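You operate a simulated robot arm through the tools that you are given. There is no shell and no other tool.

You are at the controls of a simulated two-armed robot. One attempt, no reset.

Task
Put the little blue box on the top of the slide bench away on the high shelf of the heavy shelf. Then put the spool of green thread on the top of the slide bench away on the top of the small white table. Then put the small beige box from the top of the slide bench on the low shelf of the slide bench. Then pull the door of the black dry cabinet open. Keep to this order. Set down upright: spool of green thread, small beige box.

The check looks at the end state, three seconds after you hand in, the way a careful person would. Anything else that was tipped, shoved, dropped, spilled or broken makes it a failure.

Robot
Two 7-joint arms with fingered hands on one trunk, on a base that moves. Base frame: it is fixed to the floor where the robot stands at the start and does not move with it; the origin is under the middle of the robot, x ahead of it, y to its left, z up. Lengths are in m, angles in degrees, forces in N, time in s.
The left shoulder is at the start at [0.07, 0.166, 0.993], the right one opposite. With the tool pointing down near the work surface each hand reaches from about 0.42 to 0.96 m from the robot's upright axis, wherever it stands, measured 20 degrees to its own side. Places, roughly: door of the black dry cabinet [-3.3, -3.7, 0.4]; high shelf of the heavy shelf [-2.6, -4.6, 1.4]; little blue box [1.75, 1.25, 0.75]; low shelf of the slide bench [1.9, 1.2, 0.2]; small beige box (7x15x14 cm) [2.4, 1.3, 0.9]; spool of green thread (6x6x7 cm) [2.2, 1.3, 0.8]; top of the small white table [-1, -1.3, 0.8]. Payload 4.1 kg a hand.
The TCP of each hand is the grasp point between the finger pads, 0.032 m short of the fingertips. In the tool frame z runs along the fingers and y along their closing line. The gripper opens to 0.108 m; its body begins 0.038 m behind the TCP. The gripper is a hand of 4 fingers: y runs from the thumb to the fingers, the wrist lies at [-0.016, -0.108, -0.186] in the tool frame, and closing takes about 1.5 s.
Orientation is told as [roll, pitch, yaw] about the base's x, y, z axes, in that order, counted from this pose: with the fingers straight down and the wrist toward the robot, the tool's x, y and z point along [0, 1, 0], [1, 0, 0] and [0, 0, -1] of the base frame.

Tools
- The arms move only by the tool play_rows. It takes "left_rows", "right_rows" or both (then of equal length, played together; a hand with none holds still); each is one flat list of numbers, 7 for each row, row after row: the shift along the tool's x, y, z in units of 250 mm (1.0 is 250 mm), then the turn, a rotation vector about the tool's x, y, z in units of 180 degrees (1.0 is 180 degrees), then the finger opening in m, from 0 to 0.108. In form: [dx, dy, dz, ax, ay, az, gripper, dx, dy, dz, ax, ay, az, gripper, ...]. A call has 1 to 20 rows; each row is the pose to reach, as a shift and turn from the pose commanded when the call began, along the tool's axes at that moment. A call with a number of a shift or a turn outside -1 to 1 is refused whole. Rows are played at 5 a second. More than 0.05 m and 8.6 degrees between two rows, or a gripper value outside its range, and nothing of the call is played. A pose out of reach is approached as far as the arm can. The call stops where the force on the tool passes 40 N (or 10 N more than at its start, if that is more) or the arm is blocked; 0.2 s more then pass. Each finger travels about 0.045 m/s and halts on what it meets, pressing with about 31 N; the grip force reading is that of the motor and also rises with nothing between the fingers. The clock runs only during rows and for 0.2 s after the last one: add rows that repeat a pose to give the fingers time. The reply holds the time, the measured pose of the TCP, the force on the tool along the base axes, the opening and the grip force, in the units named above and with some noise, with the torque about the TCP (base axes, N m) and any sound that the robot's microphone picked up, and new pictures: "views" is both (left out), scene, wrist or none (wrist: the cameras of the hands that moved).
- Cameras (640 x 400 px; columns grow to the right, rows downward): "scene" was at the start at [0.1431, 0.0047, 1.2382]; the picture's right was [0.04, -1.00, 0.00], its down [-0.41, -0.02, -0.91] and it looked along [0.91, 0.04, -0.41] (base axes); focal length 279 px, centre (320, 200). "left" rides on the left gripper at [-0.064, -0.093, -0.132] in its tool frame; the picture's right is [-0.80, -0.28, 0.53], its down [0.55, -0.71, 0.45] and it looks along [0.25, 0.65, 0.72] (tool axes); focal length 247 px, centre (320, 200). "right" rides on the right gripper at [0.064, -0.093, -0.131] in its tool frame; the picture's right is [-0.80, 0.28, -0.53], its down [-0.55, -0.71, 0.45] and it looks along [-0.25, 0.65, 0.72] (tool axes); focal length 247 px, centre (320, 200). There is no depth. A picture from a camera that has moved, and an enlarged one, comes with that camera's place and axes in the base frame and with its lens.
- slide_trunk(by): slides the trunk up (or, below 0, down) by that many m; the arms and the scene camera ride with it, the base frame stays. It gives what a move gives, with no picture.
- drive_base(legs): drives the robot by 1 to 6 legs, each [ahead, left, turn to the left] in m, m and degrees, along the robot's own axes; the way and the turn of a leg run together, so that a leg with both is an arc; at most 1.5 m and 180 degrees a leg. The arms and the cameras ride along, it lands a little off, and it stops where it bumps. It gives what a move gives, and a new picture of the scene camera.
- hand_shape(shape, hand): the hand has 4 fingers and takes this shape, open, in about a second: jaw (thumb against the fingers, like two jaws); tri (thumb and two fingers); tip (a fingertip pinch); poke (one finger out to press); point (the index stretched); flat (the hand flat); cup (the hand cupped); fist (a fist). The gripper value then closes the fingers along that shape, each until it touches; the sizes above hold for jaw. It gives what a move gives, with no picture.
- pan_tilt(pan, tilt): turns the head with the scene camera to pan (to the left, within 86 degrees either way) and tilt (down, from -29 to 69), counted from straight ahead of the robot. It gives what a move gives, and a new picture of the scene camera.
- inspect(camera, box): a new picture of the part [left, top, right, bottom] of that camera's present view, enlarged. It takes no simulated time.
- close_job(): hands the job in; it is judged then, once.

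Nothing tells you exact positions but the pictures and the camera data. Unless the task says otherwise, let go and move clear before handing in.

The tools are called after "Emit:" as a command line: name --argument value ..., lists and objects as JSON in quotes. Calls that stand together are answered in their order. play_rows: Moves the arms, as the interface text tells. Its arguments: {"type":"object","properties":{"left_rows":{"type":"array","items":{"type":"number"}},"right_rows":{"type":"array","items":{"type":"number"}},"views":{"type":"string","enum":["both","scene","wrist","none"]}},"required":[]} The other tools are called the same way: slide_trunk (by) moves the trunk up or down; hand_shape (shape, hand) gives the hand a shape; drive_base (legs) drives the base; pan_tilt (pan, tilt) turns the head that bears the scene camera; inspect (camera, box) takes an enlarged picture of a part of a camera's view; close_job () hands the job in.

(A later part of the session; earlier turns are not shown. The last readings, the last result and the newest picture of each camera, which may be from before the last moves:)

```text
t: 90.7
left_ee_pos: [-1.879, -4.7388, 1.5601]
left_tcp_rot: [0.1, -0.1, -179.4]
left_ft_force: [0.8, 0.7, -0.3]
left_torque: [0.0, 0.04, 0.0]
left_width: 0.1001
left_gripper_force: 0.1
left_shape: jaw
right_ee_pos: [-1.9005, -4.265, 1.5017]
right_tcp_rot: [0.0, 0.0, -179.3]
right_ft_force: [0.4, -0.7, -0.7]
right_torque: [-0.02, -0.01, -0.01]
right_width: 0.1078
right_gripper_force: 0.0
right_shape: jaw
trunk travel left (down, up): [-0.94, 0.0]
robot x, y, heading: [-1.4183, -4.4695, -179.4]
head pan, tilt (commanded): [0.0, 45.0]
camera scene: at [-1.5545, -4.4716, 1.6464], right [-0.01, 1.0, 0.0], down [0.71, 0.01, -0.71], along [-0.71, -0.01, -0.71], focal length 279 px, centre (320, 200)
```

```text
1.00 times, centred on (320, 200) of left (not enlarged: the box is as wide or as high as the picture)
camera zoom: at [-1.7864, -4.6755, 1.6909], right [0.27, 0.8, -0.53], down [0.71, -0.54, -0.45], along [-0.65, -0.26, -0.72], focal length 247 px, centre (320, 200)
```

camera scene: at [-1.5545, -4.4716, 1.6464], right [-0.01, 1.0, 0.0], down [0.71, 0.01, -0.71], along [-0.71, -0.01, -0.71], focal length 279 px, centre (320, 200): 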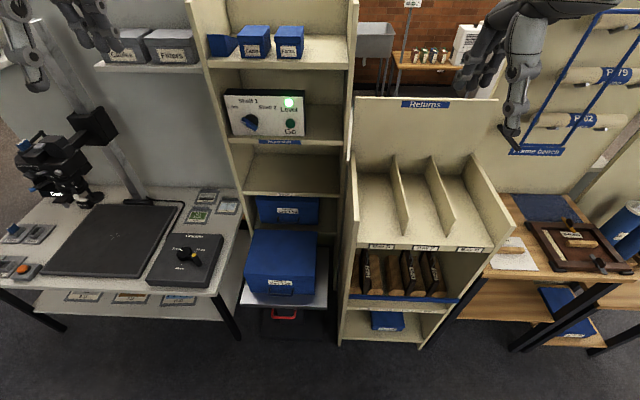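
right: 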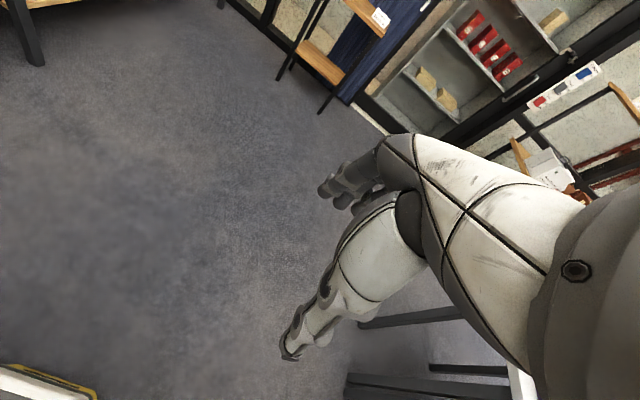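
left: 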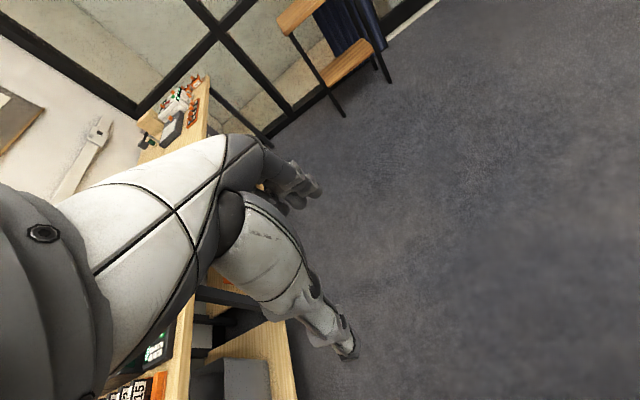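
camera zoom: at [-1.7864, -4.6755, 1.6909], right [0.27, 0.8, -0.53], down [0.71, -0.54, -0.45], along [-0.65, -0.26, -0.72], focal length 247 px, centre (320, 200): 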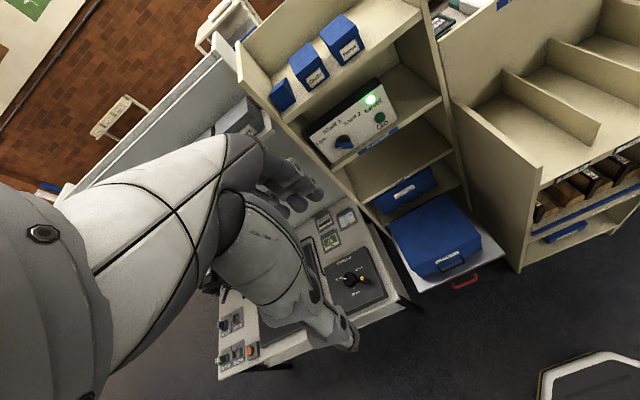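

My base front is only ~0.27 m ahead of its axis, so I can get close to furniture. Plan: pick the blue box with the left hand across its short side, and set it into the gap right of "Forms". I'll drive back to the bench along the known route.

Emit:
drive_base --legs '[[0, 0, -90], [1.5, 0, 0], [0.6, 0.7, 0], [1.5, 0, 0], [0.5, 0, 0], [0, 0, -90]]'

Emit:
slide_trunk --by -0.34

Emit:
pan_tilt --pan 0 --tilt 20

```text
t: 119.7
left_ee_pos: [-1.8614, -0.0987, 1.559]
left_tcp_rot: [0.0, 0.0, 5.2]
left_ft_force: [0.4, 0.4, -0.1]
left_torque: [0.0, 0.01, 0.01]
left_width: 0.0998
left_gripper_force: 0.0
left_shape: jaw
right_ee_pos: [-1.8018, -0.5706, 1.5021]
right_tcp_rot: [0.0, 0.0, 5.4]
right_ft_force: [-1.0, 0.4, 0.9]
right_torque: [-0.02, -0.01, 0.0]
right_width: 0.1077
right_gripper_force: 0.0
right_shape: jaw
trunk travel left (down, up): [-0.94, 0.0]
robot x, y, heading: [-2.2912, -0.4023, 4.9]
head pan, tilt (commanded): [0.0, 45.0]
camera scene: at [-2.1611, -0.3902, 1.6465], right [0.09, -1.0, 0.0], down [-0.7, -0.06, -0.71], along [0.7, 0.06, -0.71], focal length 279 px, centre (320, 200)
```

scene: 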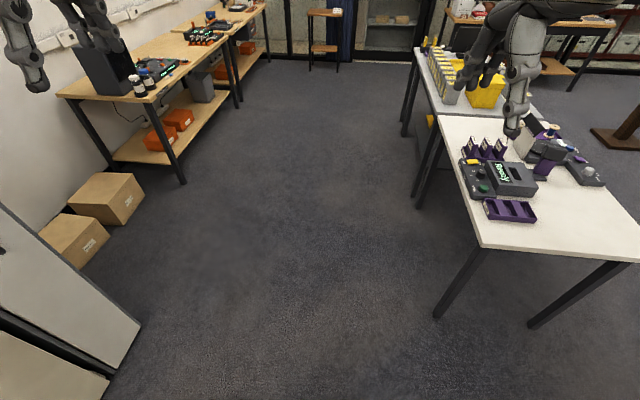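

```text
t: 123.0
left_ee_pos: [-1.861, -0.1003, 1.2208]
left_tcp_rot: [-0.1, 0.0, 5.3]
left_ft_force: [0.2, 0.1, 0.2]
left_torque: [0.03, 0.01, 0.01]
left_width: 0.1003
left_gripper_force: 0.0
left_shape: jaw
right_ee_pos: [-1.8005, -0.5703, 1.1611]
right_tcp_rot: [0.1, 0.1, 5.2]
right_ft_force: [0.3, -0.2, 0.1]
right_torque: [-0.01, 0.01, 0.01]
right_width: 0.1076
right_gripper_force: 0.0
right_shape: jaw
trunk travel left (down, up): [-0.6, 0.34]
robot x, y, heading: [-2.2934, -0.4023, 5.2]
head pan, tilt (commanded): [0.0, 45.0]
```

```text
t: 123.9
left_ee_pos: [-1.8604, -0.1001, 1.2192]
left_tcp_rot: [0.0, 0.0, 5.2]
left_ft_force: [0.2, -0.1, 0.7]
left_torque: [-0.01, 0.01, -0.02]
left_width: 0.1
left_gripper_force: 0.0
left_shape: jaw
right_ee_pos: [-1.8015, -0.5698, 1.1614]
right_tcp_rot: [0.0, 0.0, 5.3]
right_ft_force: [-0.2, 0.5, 0.9]
right_torque: [0.01, -0.03, -0.03]
right_width: 0.1078
right_gripper_force: 0.1
right_shape: jaw
trunk travel left (down, up): [-0.6, 0.34]
robot x, y, heading: [-2.2934, -0.4047, 5.3]
head pan, tilt (commanded): [0.0, 20.0]
camera scene: at [-2.1493, -0.3897, 1.3451], right [0.09, -1.0, 0.0], down [-0.34, -0.03, -0.94], along [0.94, 0.09, -0.34], focal length 279 px, centre (320, 200)
```

scene: 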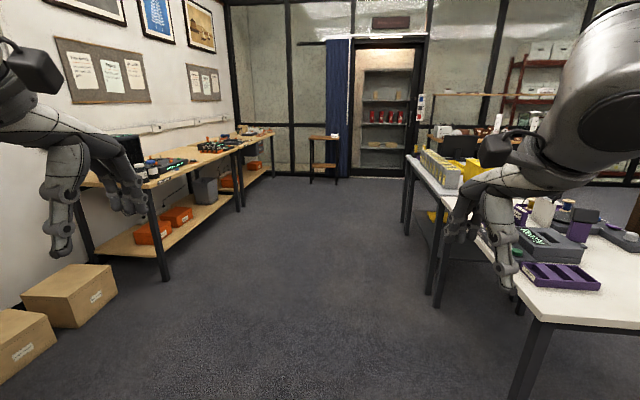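

I'm at (-2.29,-0.40); the small white table has free white area around (-1.3,-1.35). Now driving on to the bench and turning to face the blue box at an angle.

Emit:
drive_base --legs '[[1.5, 0, 0], [1.5, 0, 0], [0.9, 0, 0], [0, 0, 45]]'

Emit:
pan_tilt --pan 25 --tilt 35

```text
t: 144.6
left_ee_pos: [1.66, 0.3947, 1.2204]
left_tcp_rot: [0.0, -0.1, 48.5]
left_ft_force: [0.0, 0.2, -0.5]
left_torque: [0.01, 0.01, -0.02]
left_width: 0.1001
left_gripper_force: 0.1
left_shape: jaw
right_ee_pos: [2.0266, 0.0937, 1.1613]
right_tcp_rot: [-0.1, 0.0, 48.6]
right_ft_force: [0.1, 0.1, -0.1]
right_torque: [0.04, -0.02, 0.01]
right_width: 0.1076
right_gripper_force: 0.1
right_shape: jaw
trunk travel left (down, up): [-0.6, 0.34]
robot x, y, heading: [1.5528, -0.1234, 48.6]
head pan, tilt (commanded): [0.0, 20.0]
camera scene: at [1.6498, -0.0147, 1.3452], right [0.75, -0.66, 0.0], down [-0.23, -0.26, -0.94], along [0.62, 0.7, -0.34], focal length 279 px, centre (320, 200)
```

scene: 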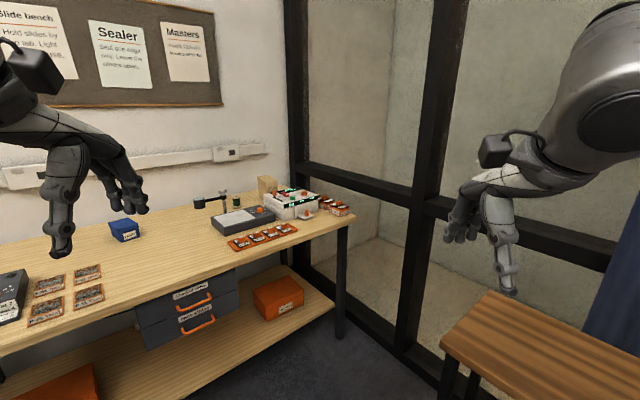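

```text
t: 145.5
left_ee_pos: [1.6598, 0.3952, 1.2196]
left_tcp_rot: [0.0, 0.0, 48.7]
left_ft_force: [0.4, -1.6, 0.2]
left_torque: [-0.04, 0.01, -0.01]
left_width: 0.1003
left_gripper_force: 0.0
left_shape: jaw
right_ee_pos: [2.0265, 0.0931, 1.1615]
right_tcp_rot: [-0.1, 0.0, 48.5]
right_ft_force: [-0.3, -1.0, 0.4]
right_torque: [-0.01, 0.02, 0.01]
right_width: 0.1074
right_gripper_force: 0.1
right_shape: jaw
trunk travel left (down, up): [-0.6, 0.34]
robot x, y, heading: [1.5593, -0.1218, 48.8]
head pan, tilt (commanded): [25.0, 35.0]
camera scene: at [1.6133, -0.0002, 1.3214], right [0.96, -0.28, 0.0], down [-0.16, -0.55, -0.82], along [0.23, 0.79, -0.57], focal length 279 px, centre (320, 200)
```

scene: 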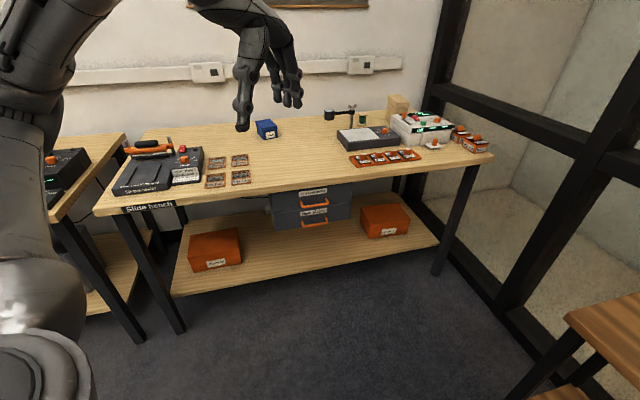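

The bench front edge is at y≈0.82. I'll move in so that the blue box is within the left arm's reach.

Emit:
drive_base --legs '[[0.44, 0.34, 0]]'

Emit:
pan_tilt --pan 30 --tilt 35

Emit:
inspect --camera "left" --box '[0, 0, 640, 400]'

```text
t: 148.8
left_ee_pos: [1.6927, 0.959, 1.2181]
left_tcp_rot: [0.0, 0.0, 48.6]
left_ft_force: [-0.1, -0.2, 0.2]
left_torque: [-0.01, -0.01, -0.04]
left_width: 0.1
left_gripper_force: 0.0
left_shape: jaw
right_ee_pos: [2.0586, 0.6578, 1.161]
right_tcp_rot: [-0.1, 0.0, 48.7]
right_ft_force: [-0.1, 0.7, 0.2]
right_torque: [-0.03, 0.01, 0.02]
right_width: 0.1077
right_gripper_force: 0.1
right_shape: jaw
trunk travel left (down, up): [-0.6, 0.34]
robot x, y, heading: [1.5863, 0.4407, 48.5]
head pan, tilt (commanded): [25.0, 35.0]
camera scene: at [1.6467, 0.5644, 1.3213], right [0.96, -0.28, 0.0], down [-0.16, -0.55, -0.82], along [0.23, 0.79, -0.57], focal length 279 px, centre (320, 200)
```

scene: 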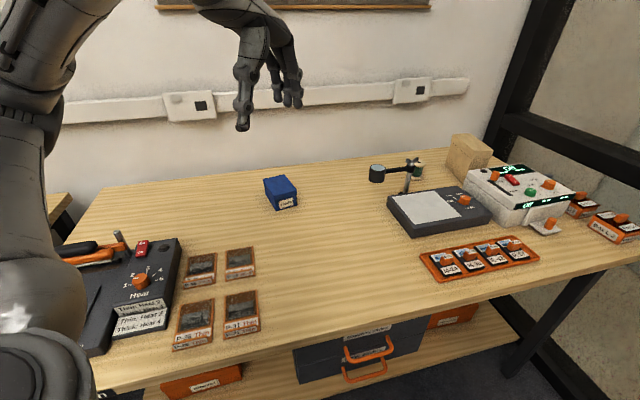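

```text
t: 149.4
left_ee_pos: [1.6929, 0.9588, 1.2195]
left_tcp_rot: [0.0, 0.0, 48.6]
left_ft_force: [0.3, -0.6, 0.3]
left_torque: [0.02, -0.02, 0.0]
left_width: 0.1002
left_gripper_force: 0.0
left_shape: jaw
right_ee_pos: [2.0587, 0.6571, 1.162]
right_tcp_rot: [0.0, -0.1, 48.5]
right_ft_force: [0.0, -0.9, 0.8]
right_torque: [0.0, 0.01, -0.01]
right_width: 0.1076
right_gripper_force: 0.0
right_shape: jaw
trunk travel left (down, up): [-0.6, 0.34]
robot x, y, heading: [1.5827, 0.4424, 48.6]
head pan, tilt (commanded): [30.0, 35.0]
camera scene: at [1.6392, 0.5664, 1.3213], right [0.98, -0.2, 0.0], down [-0.11, -0.56, -0.82], along [0.16, 0.8, -0.57], focal length 279 px, centre (320, 200)
```

scene: 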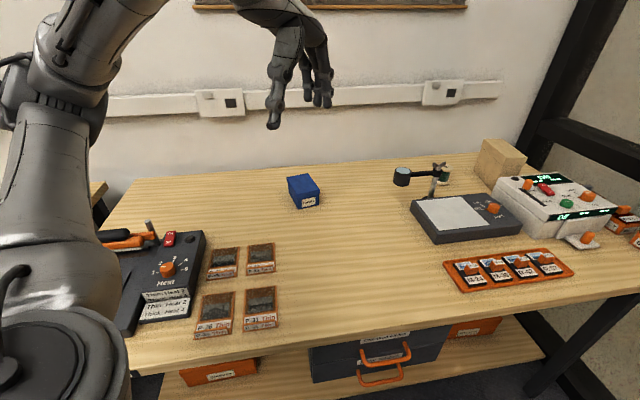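

```text
1.00 times, centred on (320, 200) of left (not enlarged: the box is as wide or as high as the picture)
camera zoom: at [1.6805, 0.8456, 1.3508], right [0.41, -0.74, -0.53], down [-0.88, -0.17, -0.45], along [0.24, 0.65, -0.72], focal length 247 px, centre (320, 200)
```

zoom: 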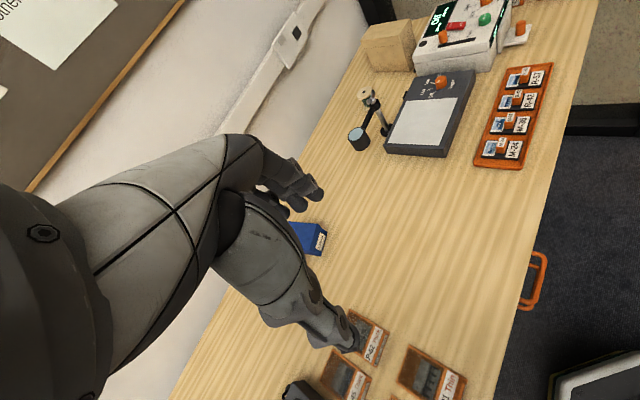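

I'll zoom in on the blue box for a precise fix.

Emit:
inspect --camera "scene" --box '[264, 160, 344, 210]'

```text
8.00 times, centred on (304, 185) of scene
camera zoom: at [1.6392, 0.5664, 1.3213], right [0.98, -0.2, 0.0], down [-0.11, -0.56, -0.82], along [0.16, 0.8, -0.57], focal length 2233 px, centre (448, 320)
```

zoom: 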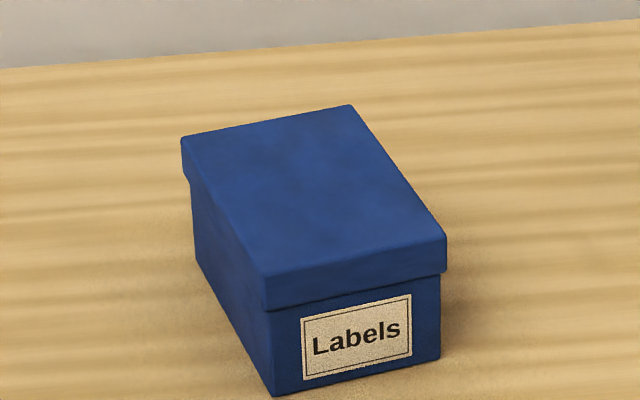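

The box centre is at (1.734, 1.315), top z≈0.858, turned about 9.8°, body ≈6.9×10.2 cm. I'll swing the left hand toward it while turning the closing line across its short side, staying high.

Emit:
play_rows --left_rows '[0.0625, 0.09, 0, 0, 0, 0.02695, 0.108, 0.125, 0.18, 0, 0, 0, 0.0539, 0.108, 0.1875, 0.27, 0, 0, 0, 0.08085, 0.108, 0.25, 0.36, 0, 0, 0, 0.1078, 0.108, 0.3125, 0.45, 0, 0, 0, 0.13475, 0.108, 0.375, 0.54, 0, 0, 0, 0.1617, 0.108, 0.4375, 0.63, 0, 0, 0, 0.18865, 0.108, 0.5, 0.72, 0, 0, 0, 0.2156, 0.108, 0.5, 0.72, 0, 0, 0, 0.2156, 0.108]' --views "both"

```text
t: 151.4
left_ee_pos: [1.7172, 1.1736, 1.2176]
left_tcp_rot: [-0.1, 0.0, 9.6]
left_ft_force: [-0.3, -1.4, 0.5]
left_torque: [0.02, 0.01, 0.03]
left_width: 0.1077
left_gripper_force: 0.1
left_shape: jaw
right_ee_pos: [2.0578, 0.656, 1.1629]
right_tcp_rot: [0.0, -0.1, 48.8]
right_ft_force: [0.3, 0.7, 1.1]
right_torque: [0.01, -0.04, 0.01]
right_width: 0.1077
right_gripper_force: 0.0
right_shape: jaw
trunk travel left (down, up): [-0.6, 0.34]
robot x, y, heading: [1.5896, 0.4394, 48.7]
head pan, tilt (commanded): [30.0, 35.0]
camera scene: at [1.6386, 0.5655, 1.3214], right [0.98, -0.2, 0.0], down [-0.11, -0.56, -0.82], along [0.16, 0.8, -0.57], focal length 279 px, centre (320, 200)
camera left: at [1.637, 1.0934, 1.3489], right [-0.14, -0.83, -0.53], down [-0.79, 0.42, -0.45], along [0.6, 0.36, -0.72], focal length 247 px, centre (320, 200)
```

scene: 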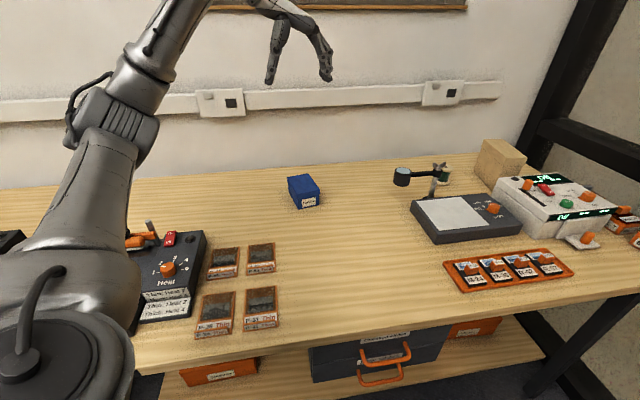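
left: 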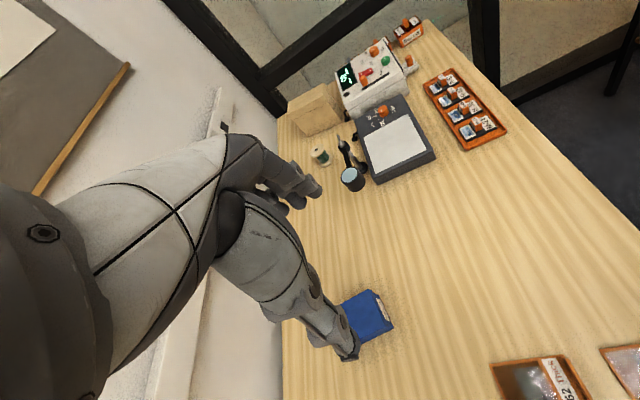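

The hand is turned correctly. Next, move over the box and descend to just above it.

Emit:
play_rows --left_rows '[0.1364, 0.0406, 0, 0, 0, 0, 0.108, 0.2728, 0.0812, 0, 0, 0, 0, 0.108, 0.4092, 0.1218, 0, 0, 0, 0, 0.108, 0.5456, 0.1624, 0.1, 0, 0, 0, 0.108, 0.5456, 0.1624, 0.28, 0, 0, 0, 0.108, 0.5456, 0.1624, 0.46, 0, 0, 0, 0.108, 0.5456, 0.1624, 0.64, 0, 0, 0, 0.108, 0.5456, 0.1624, 0.82, 0, 0, 0, 0.108, 0.5456, 0.1624, 0.98, 0, 0, 0, 0.108, 0.5456, 0.1624, 0.98, 0, 0, 0, 0.108]' --views "both"

```text
t: 153.6
left_ee_pos: [1.7374, 1.3145, 0.9737]
left_tcp_rot: [0.0, 0.0, 9.8]
left_ft_force: [-0.3, 0.0, -0.1]
left_torque: [0.01, 0.0, 0.0]
left_width: 0.1077
left_gripper_force: 0.1
left_shape: jaw
right_ee_pos: [2.0589, 0.6569, 1.1625]
right_tcp_rot: [0.1, -0.1, 48.6]
right_ft_force: [0.5, -0.4, -0.4]
right_torque: [0.01, -0.01, 0.0]
right_width: 0.1078
right_gripper_force: 0.0
right_shape: jaw
trunk travel left (down, up): [-0.6, 0.34]
robot x, y, heading: [1.5883, 0.4415, 48.5]
head pan, tilt (commanded): [30.0, 35.0]
camera scene: at [1.6391, 0.5657, 1.3214], right [0.98, -0.2, 0.0], down [-0.11, -0.56, -0.82], along [0.16, 0.8, -0.57], focal length 279 px, centre (320, 200)
camera left: at [1.6572, 1.2337, 1.1049], right [-0.14, -0.83, -0.53], down [-0.79, 0.42, -0.45], along [0.6, 0.36, -0.72], focal length 247 px, centre (320, 200)
```

scene: 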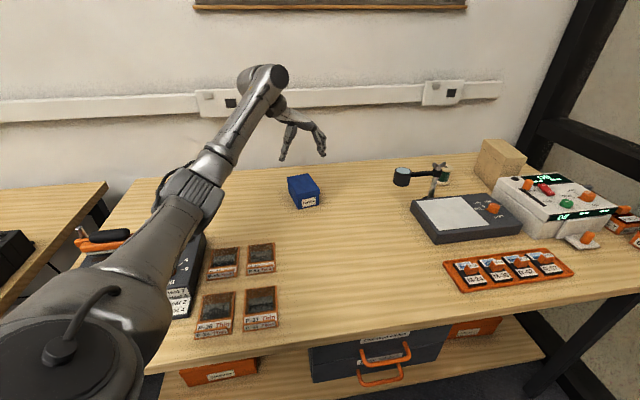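
left: 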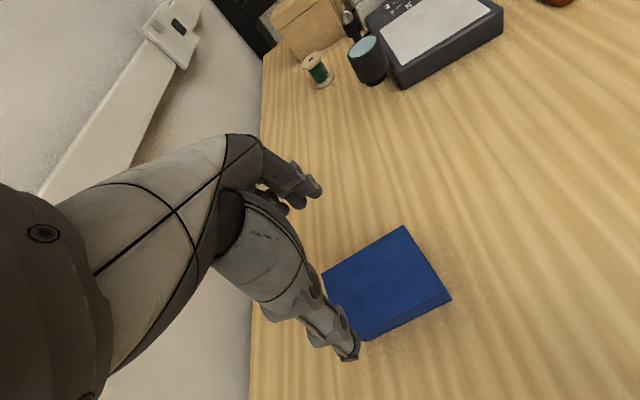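

Wrist view agrees with my box estimate within 3 mm. Descending around the box.

Emit:
play_rows --left_rows '[0, -0.01, 0.13, 0, 0, 0, 0.108, 0, -0.01, 0.26, 0, 0, 0, 0.108, 0, -0.01, 0.36, 0, 0, 0, 0.108, 0, -0.01, 0.44, 0, 0, 0, 0.108, 0, -0.01, 0.5, 0, 0, 0, 0.108, 0, -0.01, 0.52, 0, 0, 0, 0.108, 0, -0.01, 0.52, 0, 0, 0, 0.108]' --views "both"

```text
t: 155.2
left_ee_pos: [1.7313, 1.3147, 0.844]
left_tcp_rot: [0.0, 0.0, 9.8]
left_ft_force: [0.0, -0.2, -0.2]
left_torque: [-0.01, 0.03, 0.03]
left_width: 0.1078
left_gripper_force: 0.0
left_shape: jaw
right_ee_pos: [2.0585, 0.6584, 1.1617]
right_tcp_rot: [0.0, 0.0, 48.5]
right_ft_force: [0.4, 0.1, 0.0]
right_torque: [-0.02, -0.02, 0.01]
right_width: 0.1077
right_gripper_force: 0.1
right_shape: jaw
trunk travel left (down, up): [-0.6, 0.34]
robot x, y, heading: [1.5899, 0.439, 48.5]
head pan, tilt (commanded): [30.0, 35.0]
camera scene: at [1.6393, 0.5661, 1.3213], right [0.98, -0.2, 0.0], down [-0.11, -0.56, -0.82], along [0.16, 0.8, -0.57], focal length 279 px, centre (320, 200)
camera left: at [1.6531, 1.2354, 0.9748], right [-0.14, -0.83, -0.53], down [-0.79, 0.42, -0.45], along [0.6, 0.36, -0.72], focal length 247 px, centre (320, 200)
```

scene: 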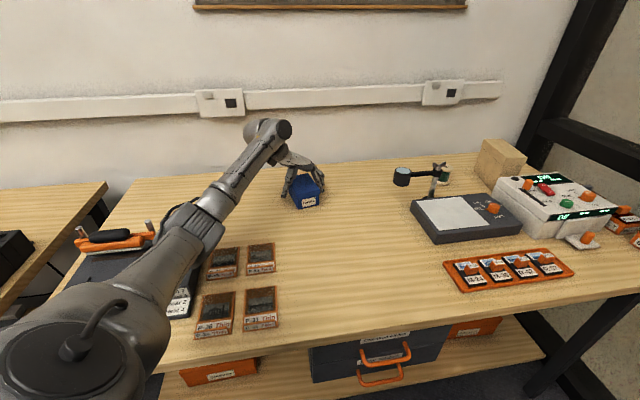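
left: 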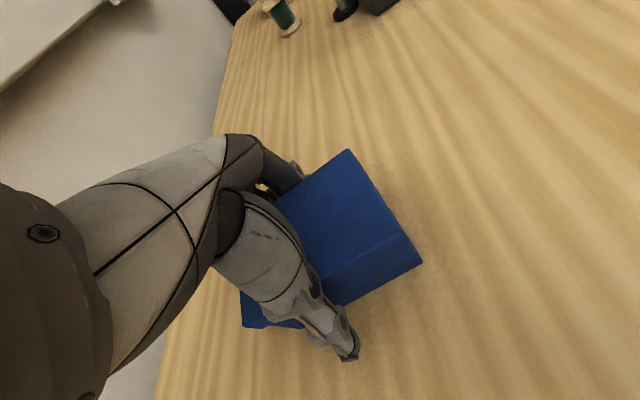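

The fingers straddle the box. Closing now.

Emit:
play_rows --left_rows '[0, 0, 0, 0, 0, 0, 0.09, 0, 0, 0, 0, 0, 0, 0.07, 0, 0, 0, 0, 0, 0, 0.05, 0, 0, 0, 0, 0, 0, 0.04, 0, 0, 0, 0, 0, 0, 0.04, 0, 0, 0, 0, 0, 0, 0.04, 0, 0, 0, 0, 0, 0, 0.04, 0, 0, 0, 0, 0, 0, 0.04, 0, 0, 0, 0, 0, 0, 0.04]' --views "both"

Emit:
inspect --camera "scene" --box '[230, 110, 390, 210]'

```text
t: 157.2
left_ee_pos: [1.7328, 1.3159, 0.8433]
left_tcp_rot: [0.0, 0.0, 9.8]
left_ft_force: [-0.4, -0.2, -0.1]
left_torque: [0.01, 0.01, 0.02]
left_width: 0.0696
left_gripper_force: 30.9
left_shape: jaw
right_ee_pos: [2.059, 0.6578, 1.1615]
right_tcp_rot: [0.0, 0.0, 48.6]
right_ft_force: [-0.1, 0.1, 0.3]
right_torque: [0.0, -0.03, -0.01]
right_width: 0.1078
right_gripper_force: 0.1
right_shape: jaw
trunk travel left (down, up): [-0.6, 0.34]
robot x, y, heading: [1.5877, 0.4424, 48.7]
head pan, tilt (commanded): [30.0, 35.0]
camera scene: at [1.6393, 0.5663, 1.3213], right [0.98, -0.2, 0.0], down [-0.11, -0.56, -0.82], along [0.16, 0.8, -0.57], focal length 279 px, centre (320, 200)
camera left: at [1.6531, 1.2355, 0.9749], right [-0.14, -0.83, -0.53], down [-0.79, 0.42, -0.45], along [0.6, 0.36, -0.72], focal length 247 px, centre (320, 200)
```

scene: 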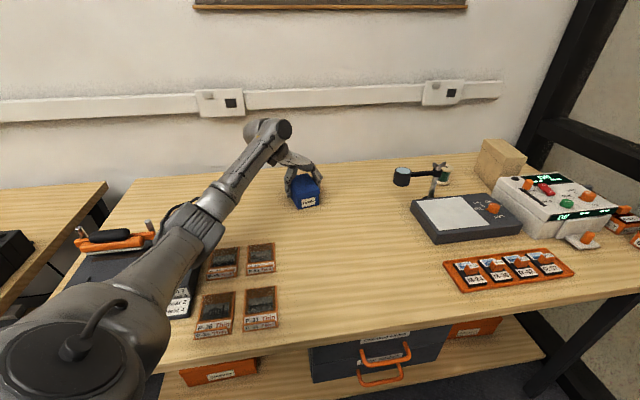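
left: 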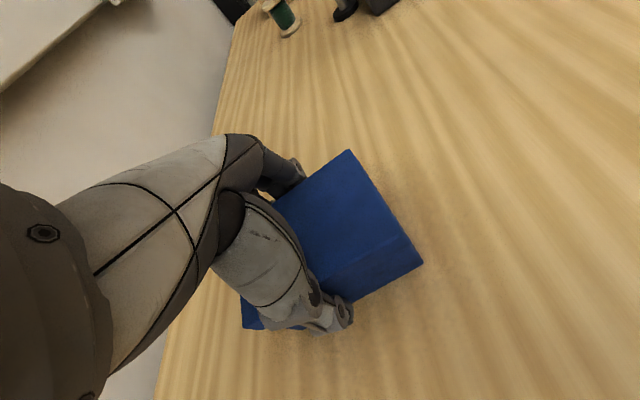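

```text
4.00 times, centred on (310, 160) of scene
camera zoom: at [1.6393, 0.5663, 1.3213], right [0.98, -0.2, 0.0], down [-0.11, -0.56, -0.82], along [0.16, 0.8, -0.57], focal length 1117 px, centre (360, 360)
```

zoom: 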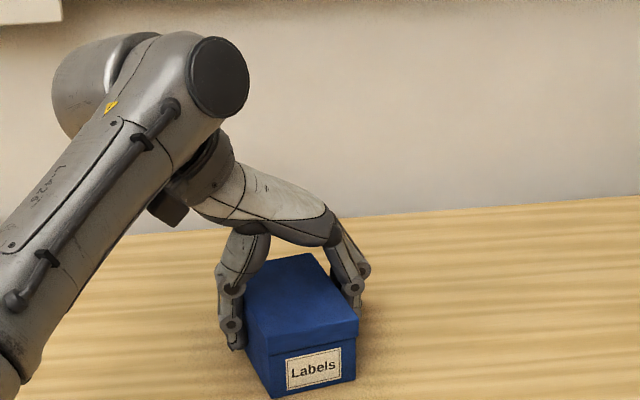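

Grip is firm at 69.6 mm (30.9 N). Lifting straight up.

Emit:
play_rows --left_rows '[0, 0, -0.08, 0, 0, 0, 0.04, 0, 0, -0.24, 0, 0, 0, 0.04, 0, 0, -0.4, 0, 0, 0, 0.04, 0, 0, -0.56, 0, 0, 0, 0.04, 0, 0, -0.72, 0, 0, 0, 0.04, 0, 0, -0.88, 0, 0, 0, 0.04, 0, 0, -0.96, 0, 0, 0, 0.04]' --views "both"

```text
t: 158.8
left_ee_pos: [1.7339, 1.3205, 1.0841]
left_tcp_rot: [0.0, -0.1, 9.8]
left_ft_force: [0.4, -0.9, -1.5]
left_torque: [0.0, 0.01, 0.02]
left_width: 0.0692
left_gripper_force: 30.9
left_shape: jaw
right_ee_pos: [2.059, 0.6573, 1.1606]
right_tcp_rot: [0.0, 0.0, 48.7]
right_ft_force: [-0.6, -1.1, 0.4]
right_torque: [0.01, 0.01, -0.04]
right_width: 0.1078
right_gripper_force: 0.1
right_shape: jaw
trunk travel left (down, up): [-0.6, 0.34]
robot x, y, heading: [1.5898, 0.4395, 48.4]
head pan, tilt (commanded): [30.0, 35.0]
camera scene: at [1.6391, 0.5661, 1.3213], right [0.98, -0.2, 0.0], down [-0.11, -0.56, -0.82], along [0.16, 0.8, -0.57], focal length 279 px, centre (320, 200)
camera left: at [1.6539, 1.2389, 1.214], right [-0.14, -0.83, -0.53], down [-0.79, 0.42, -0.45], along [0.6, 0.36, -0.72], focal length 247 px, centre (320, 200)
```

scene: 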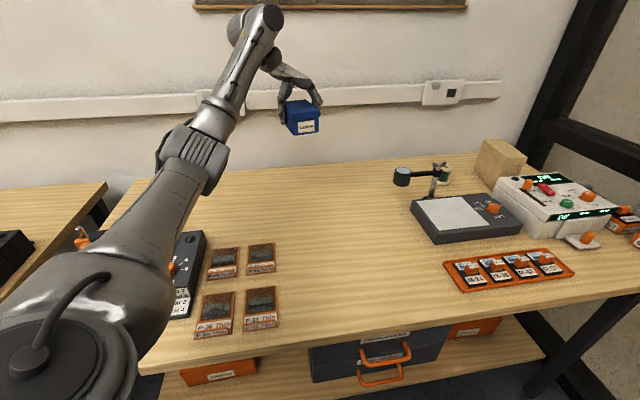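
left: 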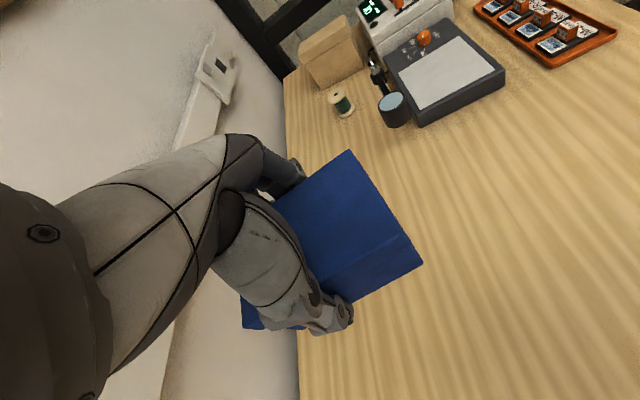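

Box is held securely. I'll retract the hand toward me and turn it back to the straight-ahead orientation for carrying.

Emit:
play_rows --left_rows '[-0.105, -0.0305, 0, 0, 0, -0.027, 0.04, -0.21, -0.061, 0, 0, 0, -0.054, 0.04, -0.315, -0.0915, 0, 0, 0, -0.081, 0.04, -0.42, -0.122, 0, 0, 0, -0.108, 0.04, -0.525, -0.1525, 0, 0, 0, -0.135, 0.04, -0.63, -0.183, 0, 0, 0, -0.162, 0.04, -0.735, -0.2135, 0, 0, 0, -0.189, 0.04, -0.84, -0.244, 0, 0, 0, -0.2156, 0.04]' --views "none"

Emit:
play_rows --left_rows '[-0.1, -0.1, 0, 0, 0, 0, 0.04, -0.2, -0.2, 0, 0, 0, 0, 0.04, -0.25, -0.3, -0.1, 0, 0, 0, 0.04, -0.25, -0.4, -0.2, 0, 0, 0, 0.04]' --views "both"

```text
t: 160.6
left_ee_pos: [1.7056, 1.1004, 1.0847]
left_tcp_rot: [0.0, 0.1, 48.7]
left_ft_force: [0.0, -0.9, -0.8]
left_torque: [-0.03, 0.03, 0.0]
left_width: 0.0695
left_gripper_force: 31.1
left_shape: jaw
right_ee_pos: [2.0595, 0.6573, 1.1623]
right_tcp_rot: [0.0, -0.1, 48.6]
right_ft_force: [0.7, -1.1, 0.7]
right_torque: [0.01, 0.0, 0.01]
right_width: 0.1076
right_gripper_force: 0.1
right_shape: jaw
trunk travel left (down, up): [-0.6, 0.34]
robot x, y, heading: [1.5896, 0.4416, 48.8]
head pan, tilt (commanded): [30.0, 35.0]
```

```text
t: 161.6
left_ee_pos: [1.6872, 0.9843, 1.1359]
left_tcp_rot: [0.1, -0.1, 48.6]
left_ft_force: [-0.5, 0.1, -1.0]
left_torque: [0.0, 0.02, -0.03]
left_width: 0.0693
left_gripper_force: 31.1
left_shape: jaw
right_ee_pos: [2.0577, 0.6566, 1.1618]
right_tcp_rot: [0.1, -0.1, 48.6]
right_ft_force: [-0.6, -0.6, 0.3]
right_torque: [0.0, 0.02, -0.02]
right_width: 0.1079
right_gripper_force: 0.1
right_shape: jaw
trunk travel left (down, up): [-0.6, 0.34]
robot x, y, heading: [1.5893, 0.4384, 48.7]
head pan, tilt (commanded): [30.0, 35.0]
camera scene: at [1.6379, 0.5648, 1.3215], right [0.98, -0.2, 0.0], down [-0.11, -0.56, -0.82], along [0.16, 0.8, -0.57], focal length 279 px, centre (320, 200)
camera left: at [1.6742, 0.8709, 1.2672], right [0.41, -0.74, -0.53], down [-0.88, -0.17, -0.45], along [0.24, 0.65, -0.72], focal length 247 px, centre (320, 200)
```

scene: 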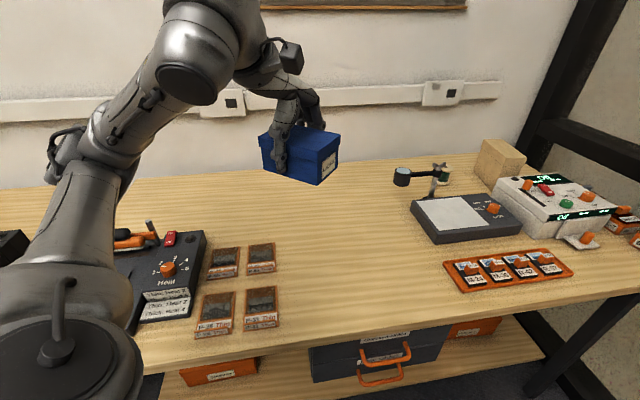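
left: 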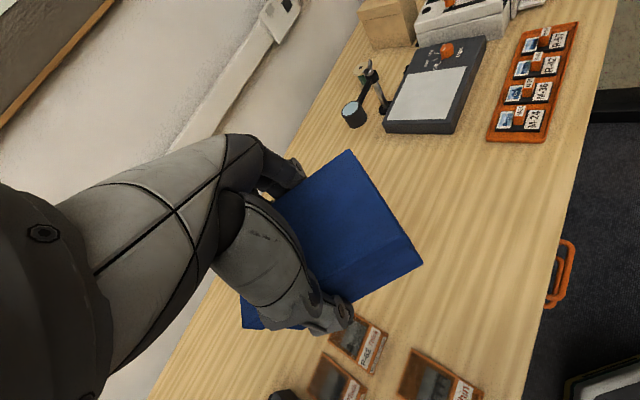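

Now backing off from the bench, raising the trunk, and driving west with the box.

Emit:
drive_base --legs '[[-0.48, -0.36, 0], [0, 0, 131]]'

Emit:
slide_trunk --by 0.34

Emit:
drive_base --legs '[[1.5, 0, 0], [1.5, 0, 0], [0.6, 0, 0]]'

```text
t: 170.5
left_ee_pos: [1.0701, -0.4443, 1.1349]
left_tcp_rot: [0.0, 0.0, -179.9]
left_ft_force: [-0.5, 0.3, -1.4]
left_torque: [-0.01, -0.05, -0.01]
left_width: 0.0688
left_gripper_force: 30.5
left_shape: jaw
right_ee_pos: [1.0691, 0.0512, 1.1615]
right_tcp_rot: [-0.1, 0.0, -179.7]
right_ft_force: [0.1, 0.5, 0.3]
right_torque: [0.02, 0.01, 0.04]
right_width: 0.1077
right_gripper_force: 0.0
right_shape: jaw
trunk travel left (down, up): [-0.6, 0.34]
robot x, y, heading: [1.5429, -0.1597, -179.6]
head pan, tilt (commanded): [30.0, 35.0]
camera scene: at [1.4189, -0.2006, 1.3213], right [-0.5, 0.86, 0.0], down [0.5, 0.29, -0.82], along [-0.71, -0.41, -0.57], focal length 279 px, centre (320, 200)
```

scene: 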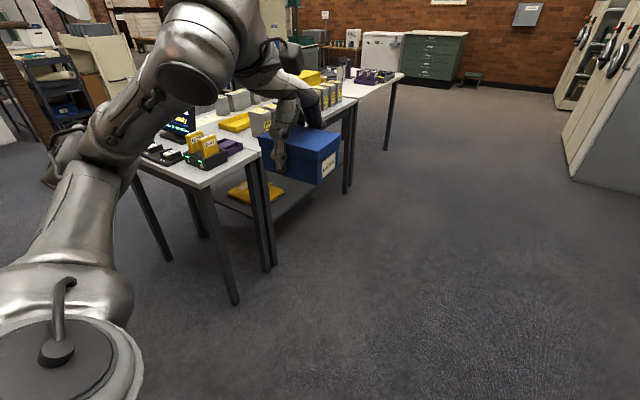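

```text
t: 173.8
left_ee_pos: [1.0699, -0.4431, 1.4751]
left_tcp_rot: [0.0, 0.0, -179.8]
left_ft_force: [0.1, -0.9, -1.9]
left_torque: [0.02, -0.02, 0.02]
left_width: 0.069
left_gripper_force: 31.2
left_shape: jaw
right_ee_pos: [1.0688, 0.0512, 1.5011]
right_tcp_rot: [0.0, 0.0, -179.7]
right_ft_force: [0.3, 0.5, 0.5]
right_torque: [0.01, 0.0, 0.01]
right_width: 0.1078
right_gripper_force: 0.0
right_shape: jaw
trunk travel left (down, up): [-0.94, 0.0]
robot x, y, heading: [1.5472, -0.1585, -179.9]
head pan, tilt (commanded): [30.0, 35.0]
```

```text
t: 191.2
left_ee_pos: [-2.4995, -0.5141, 1.4758]
left_tcp_rot: [0.0, -0.1, -176.9]
left_ft_force: [-0.1, -0.3, -2.0]
left_torque: [0.0, 0.02, -0.01]
left_width: 0.069
left_gripper_force: 31.2
left_shape: jaw
right_ee_pos: [-2.5245, -0.0194, 1.501]
right_tcp_rot: [-0.1, -0.2, -177.1]
right_ft_force: [0.4, -0.9, 0.4]
right_torque: [0.01, 0.0, 0.0]
right_width: 0.1078
right_gripper_force: 0.1
right_shape: jaw
trunk travel left (down, up): [-0.94, 0.0]
robot x, y, heading: [-2.0372, -0.2085, -176.7]
head pan, tilt (commanded): [30.0, 35.0]
camera scene: at [-2.1633, -0.2543, 1.6615], right [-0.54, 0.84, 0.0], down [0.48, 0.31, -0.82], along [-0.69, -0.45, -0.57], focal length 279 px, centre (320, 200)
```

scene: 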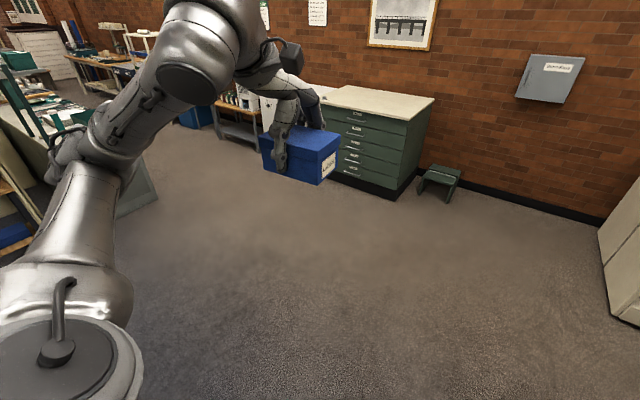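

Heading is slightly off; I'll square up to 180° and strafe south, then around to the heavy shelf.

Emit:
drive_base --legs '[[0, 0, -3.3], [0, 1.45, 0], [-0.3, 0.6, 0], [-0.3, 0.6, 0]]'

Emit:
pan_tilt --pan 60 --tilt 25

```text
t: 205.3
left_ee_pos: [-1.9665, -3.1097, 1.4745]
left_tcp_rot: [0.0, 0.1, 179.1]
left_ft_force: [-0.9, 0.6, -1.7]
left_torque: [-0.03, -0.02, 0.01]
left_width: 0.0685
left_gripper_force: 31.3
left_shape: jaw
right_ee_pos: [-1.9581, -2.6129, 1.5001]
right_tcp_rot: [0.0, 0.0, 179.2]
right_ft_force: [0.0, 0.5, 0.2]
right_torque: [-0.04, 0.02, 0.01]
right_width: 0.1075
right_gripper_force: 0.1
right_shape: jaw
trunk travel left (down, up): [-0.94, 0.0]
robot x, y, heading: [-1.4881, -2.8333, 179.3]
head pan, tilt (commanded): [30.0, 35.0]
camera scene: at [-1.6137, -2.8727, 1.6613], right [-0.49, 0.87, 0.0], down [0.5, 0.28, -0.82], along [-0.72, -0.4, -0.57], focal length 279 px, centre (320, 200)
```

scene: 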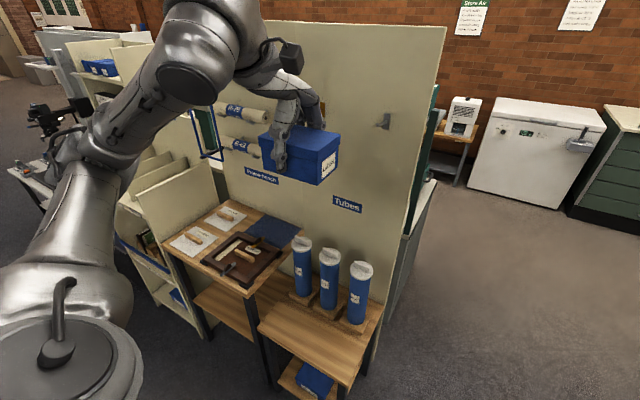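

```text
t: 206.2
left_ee_pos: [-1.9651, -3.1119, 1.4757]
left_tcp_rot: [0.0, 0.0, 179.1]
left_ft_force: [0.0, -0.5, -0.8]
left_torque: [-0.01, -0.02, 0.01]
left_width: 0.0689
left_gripper_force: 31.4
left_shape: jaw
right_ee_pos: [-1.9557, -2.6166, 1.5022]
right_tcp_rot: [-0.1, 0.1, 179.1]
right_ft_force: [0.7, 0.1, 0.3]
right_torque: [0.03, 0.01, 0.02]
right_width: 0.1079
right_gripper_force: 0.0
right_shape: jaw
trunk travel left (down, up): [-0.94, 0.0]
robot x, y, heading: [-1.4859, -2.8347, 179.1]
head pan, tilt (commanded): [60.0, 25.0]
camera scene: at [-1.583, -2.9112, 1.6771], right [-0.86, 0.51, 0.0], down [0.22, 0.36, -0.91], along [-0.47, -0.78, -0.42], focal length 279 px, centre (320, 200)
```

scene: 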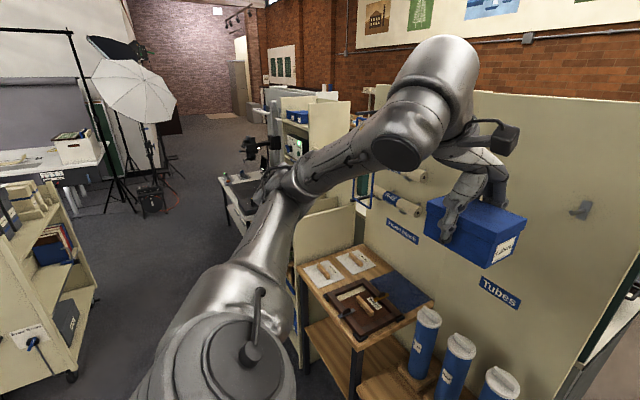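

Corridor is clear. Continue strafing south to stand in front of the shelf.

Emit:
drive_base --legs '[[0, 1.37, 0.5]]'

Emit:
pan_tilt --pan 12 --tilt 22

```text
t: 213.1
left_ee_pos: [-1.9806, -4.4776, 1.4767]
left_tcp_rot: [0.0, 0.0, 179.4]
left_ft_force: [0.3, 0.7, -2.2]
left_torque: [0.02, 0.03, 0.03]
left_width: 0.0688
left_gripper_force: 31.2
left_shape: jaw
right_ee_pos: [-1.9754, -3.983, 1.5019]
right_tcp_rot: [0.0, -0.1, 179.5]
right_ft_force: [0.5, 0.3, -0.7]
right_torque: [0.01, 0.01, -0.03]
right_width: 0.1078
right_gripper_force: 0.0
right_shape: jaw
trunk travel left (down, up): [-0.94, 0.0]
robot x, y, heading: [-1.5034, -4.2008, 179.6]
head pan, tilt (commanded): [60.0, 25.0]
camera scene: at [-1.5999, -4.2748, 1.6771], right [-0.86, 0.51, 0.0], down [0.22, 0.36, -0.91], along [-0.46, -0.78, -0.42], focal length 279 px, centre (320, 200)
```

scene: 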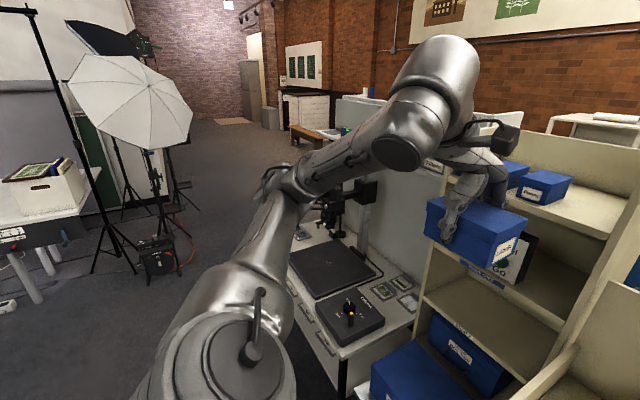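

```text
t: 214.2
left_ee_pos: [-1.9813, -4.4781, 1.4746]
left_tcp_rot: [0.0, 0.1, 179.4]
left_ft_force: [-0.1, 0.1, -1.1]
left_torque: [-0.01, 0.01, -0.03]
left_width: 0.0687
left_gripper_force: 31.0
left_shape: jaw
right_ee_pos: [-1.9758, -3.9825, 1.5005]
right_tcp_rot: [0.0, 0.0, 179.5]
right_ft_force: [0.2, 0.0, -0.3]
right_torque: [-0.01, 0.0, -0.01]
right_width: 0.1079
right_gripper_force: 0.1
right_shape: jaw
trunk travel left (down, up): [-0.94, 0.0]
robot x, y, heading: [-1.5032, -4.1956, 179.5]
head pan, tilt (commanded): [12.0, 22.0]
camera scene: at [-1.644, -4.2147, 1.6819], right [-0.2, 0.98, 0.0], down [0.37, 0.07, -0.93], along [-0.91, -0.18, -0.37], focal length 279 px, centre (320, 200)
```

scene: 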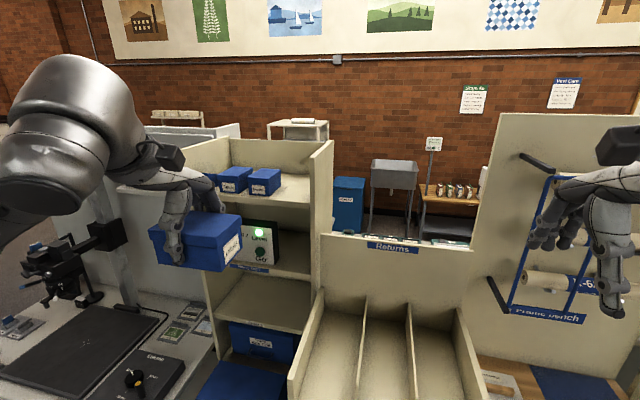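

I can see the free space to the right of "Forms". I'll zoom for a precise measurement.

Emit:
inspect --camera "scene" --box '[200, 130, 340, 218]'

Emit:
inspect --camera "left" --box '[0, 0, 640, 400]'

```text
4.55 times, centred on (270, 174) of scene
camera zoom: at [-1.644, -4.2147, 1.6819], right [-0.2, 0.98, 0.0], down [0.37, 0.07, -0.93], along [-0.91, -0.18, -0.37], focal length 1269 px, centre (547, 318)
```

zoom: 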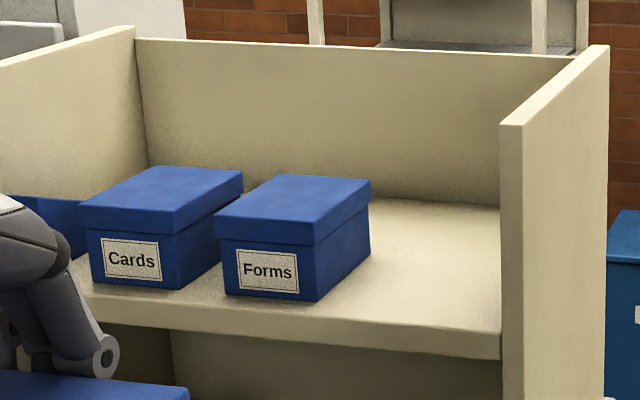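

```text
1.00 times, centred on (320, 200) of left (not enlarged: the box is as wide or as high as the picture)
camera zoom: at [-1.8875, -4.4162, 1.6065], right [0.29, 0.79, -0.53], down [0.7, -0.56, -0.45], along [-0.65, -0.24, -0.72], focal length 247 px, centre (320, 200)
```

zoom: 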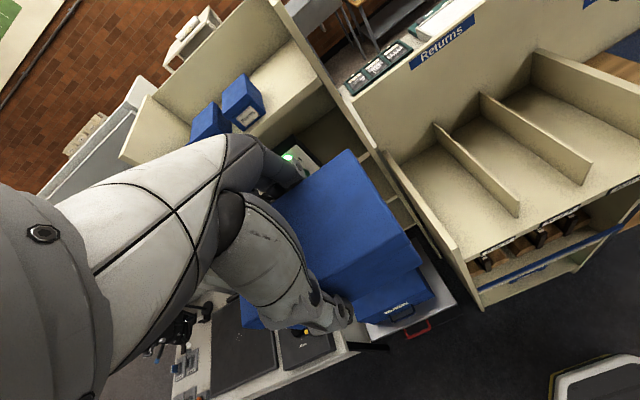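

The gap is about y -4.54…-4.40 (14 cm) and my box is ~10.6 cm long, so I'll aim for y=-4.47, x≈-2.50. Driving 0.2 m closer first.

Emit:
drive_base --legs '[[0.19, 0, 0.3]]'

Emit:
inspect --camera "scene" --box '[160, 100, 340, 212]'

```text
t: 215.8
left_ee_pos: [-2.1665, -4.4802, 1.4776]
left_tcp_rot: [0.0, -0.3, 179.9]
left_ft_force: [1.0, 0.6, -2.1]
left_torque: [0.02, 0.05, 0.02]
left_width: 0.069
left_gripper_force: 31.1
left_shape: jaw
right_ee_pos: [-2.1643, -3.9843, 1.5028]
right_tcp_rot: [0.0, -0.3, 179.8]
right_ft_force: [1.1, 0.1, -0.2]
right_torque: [0.01, -0.01, -0.02]
right_width: 0.1078
right_gripper_force: 0.1
right_shape: jaw
trunk travel left (down, up): [-0.94, 0.0]
robot x, y, heading: [-1.6961, -4.1932, 179.6]
head pan, tilt (commanded): [12.0, 22.0]
camera scene: at [-1.8304, -4.2145, 1.6825], right [-0.2, 0.98, 0.0], down [0.36, 0.08, -0.93], along [-0.91, -0.19, -0.37], focal length 279 px, centre (320, 200)
```

scene: 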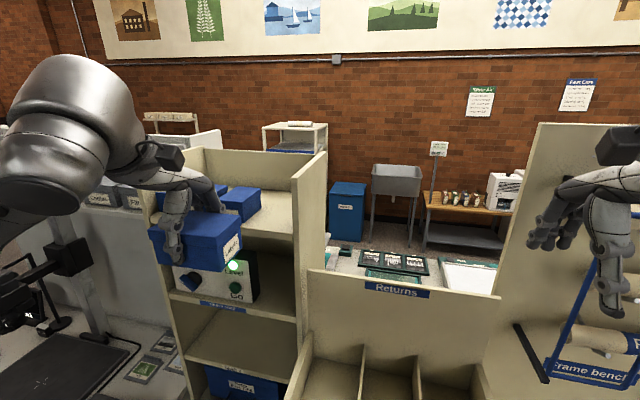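

```text
3.56 times, centred on (250, 156) of scene
camera zoom: at [-1.8304, -4.2145, 1.6825], right [-0.2, 0.98, 0.0], down [0.36, 0.08, -0.93], along [-0.91, -0.19, -0.37], focal length 993 px, centre (569, 356)
```

zoom: 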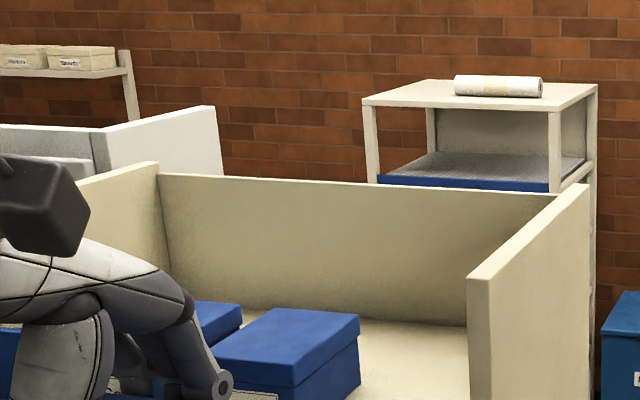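

I'll tilt the head down a little for a better look at the gap from here.

Emit:
pan_tilt --pan 20 --tilt 30

Emit:
inspect --camera "scene" --box '[230, 80, 390, 180]'

```text
t: 216.5
left_ee_pos: [-2.1698, -4.4809, 1.4755]
left_tcp_rot: [0.0, -0.1, 179.9]
left_ft_force: [0.0, -0.1, -0.7]
left_torque: [0.01, 0.04, -0.03]
left_width: 0.0689
left_gripper_force: 31.1
left_shape: jaw
right_ee_pos: [-2.1677, -3.9853, 1.5026]
right_tcp_rot: [-0.1, -0.1, 179.8]
right_ft_force: [0.1, -0.5, -0.4]
right_torque: [0.01, 0.02, -0.02]
right_width: 0.108
right_gripper_force: 0.0
right_shape: jaw
trunk travel left (down, up): [-0.94, 0.0]
robot x, y, heading: [-1.695, -4.1978, 179.7]
head pan, tilt (commanded): [20.0, 30.0]
camera scene: at [-1.8284, -4.2262, 1.6693], right [-0.34, 0.94, 0.0], down [0.47, 0.17, -0.87], along [-0.82, -0.29, -0.5], focal length 279 px, centre (320, 200)
```

scene: 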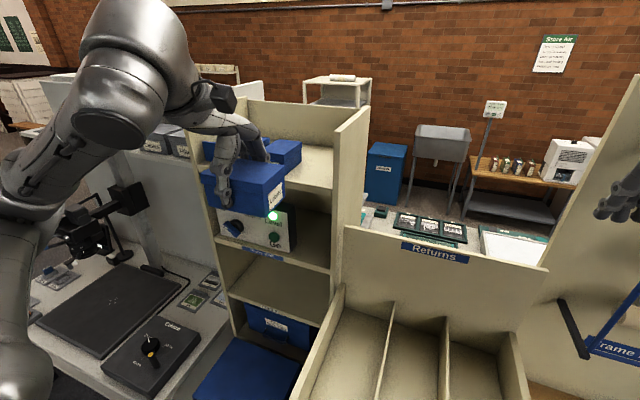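

```text
4.00 times, centred on (310, 130) of scene
camera zoom: at [-1.8284, -4.2262, 1.6693], right [-0.34, 0.94, 0.0], down [0.47, 0.17, -0.87], along [-0.82, -0.29, -0.5], focal length 1117 px, centre (360, 480)
```

zoom: 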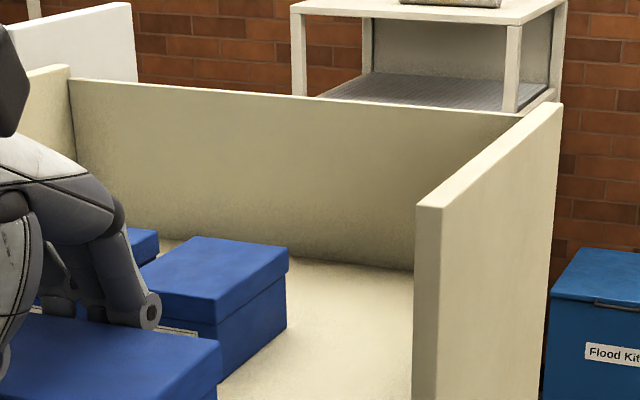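

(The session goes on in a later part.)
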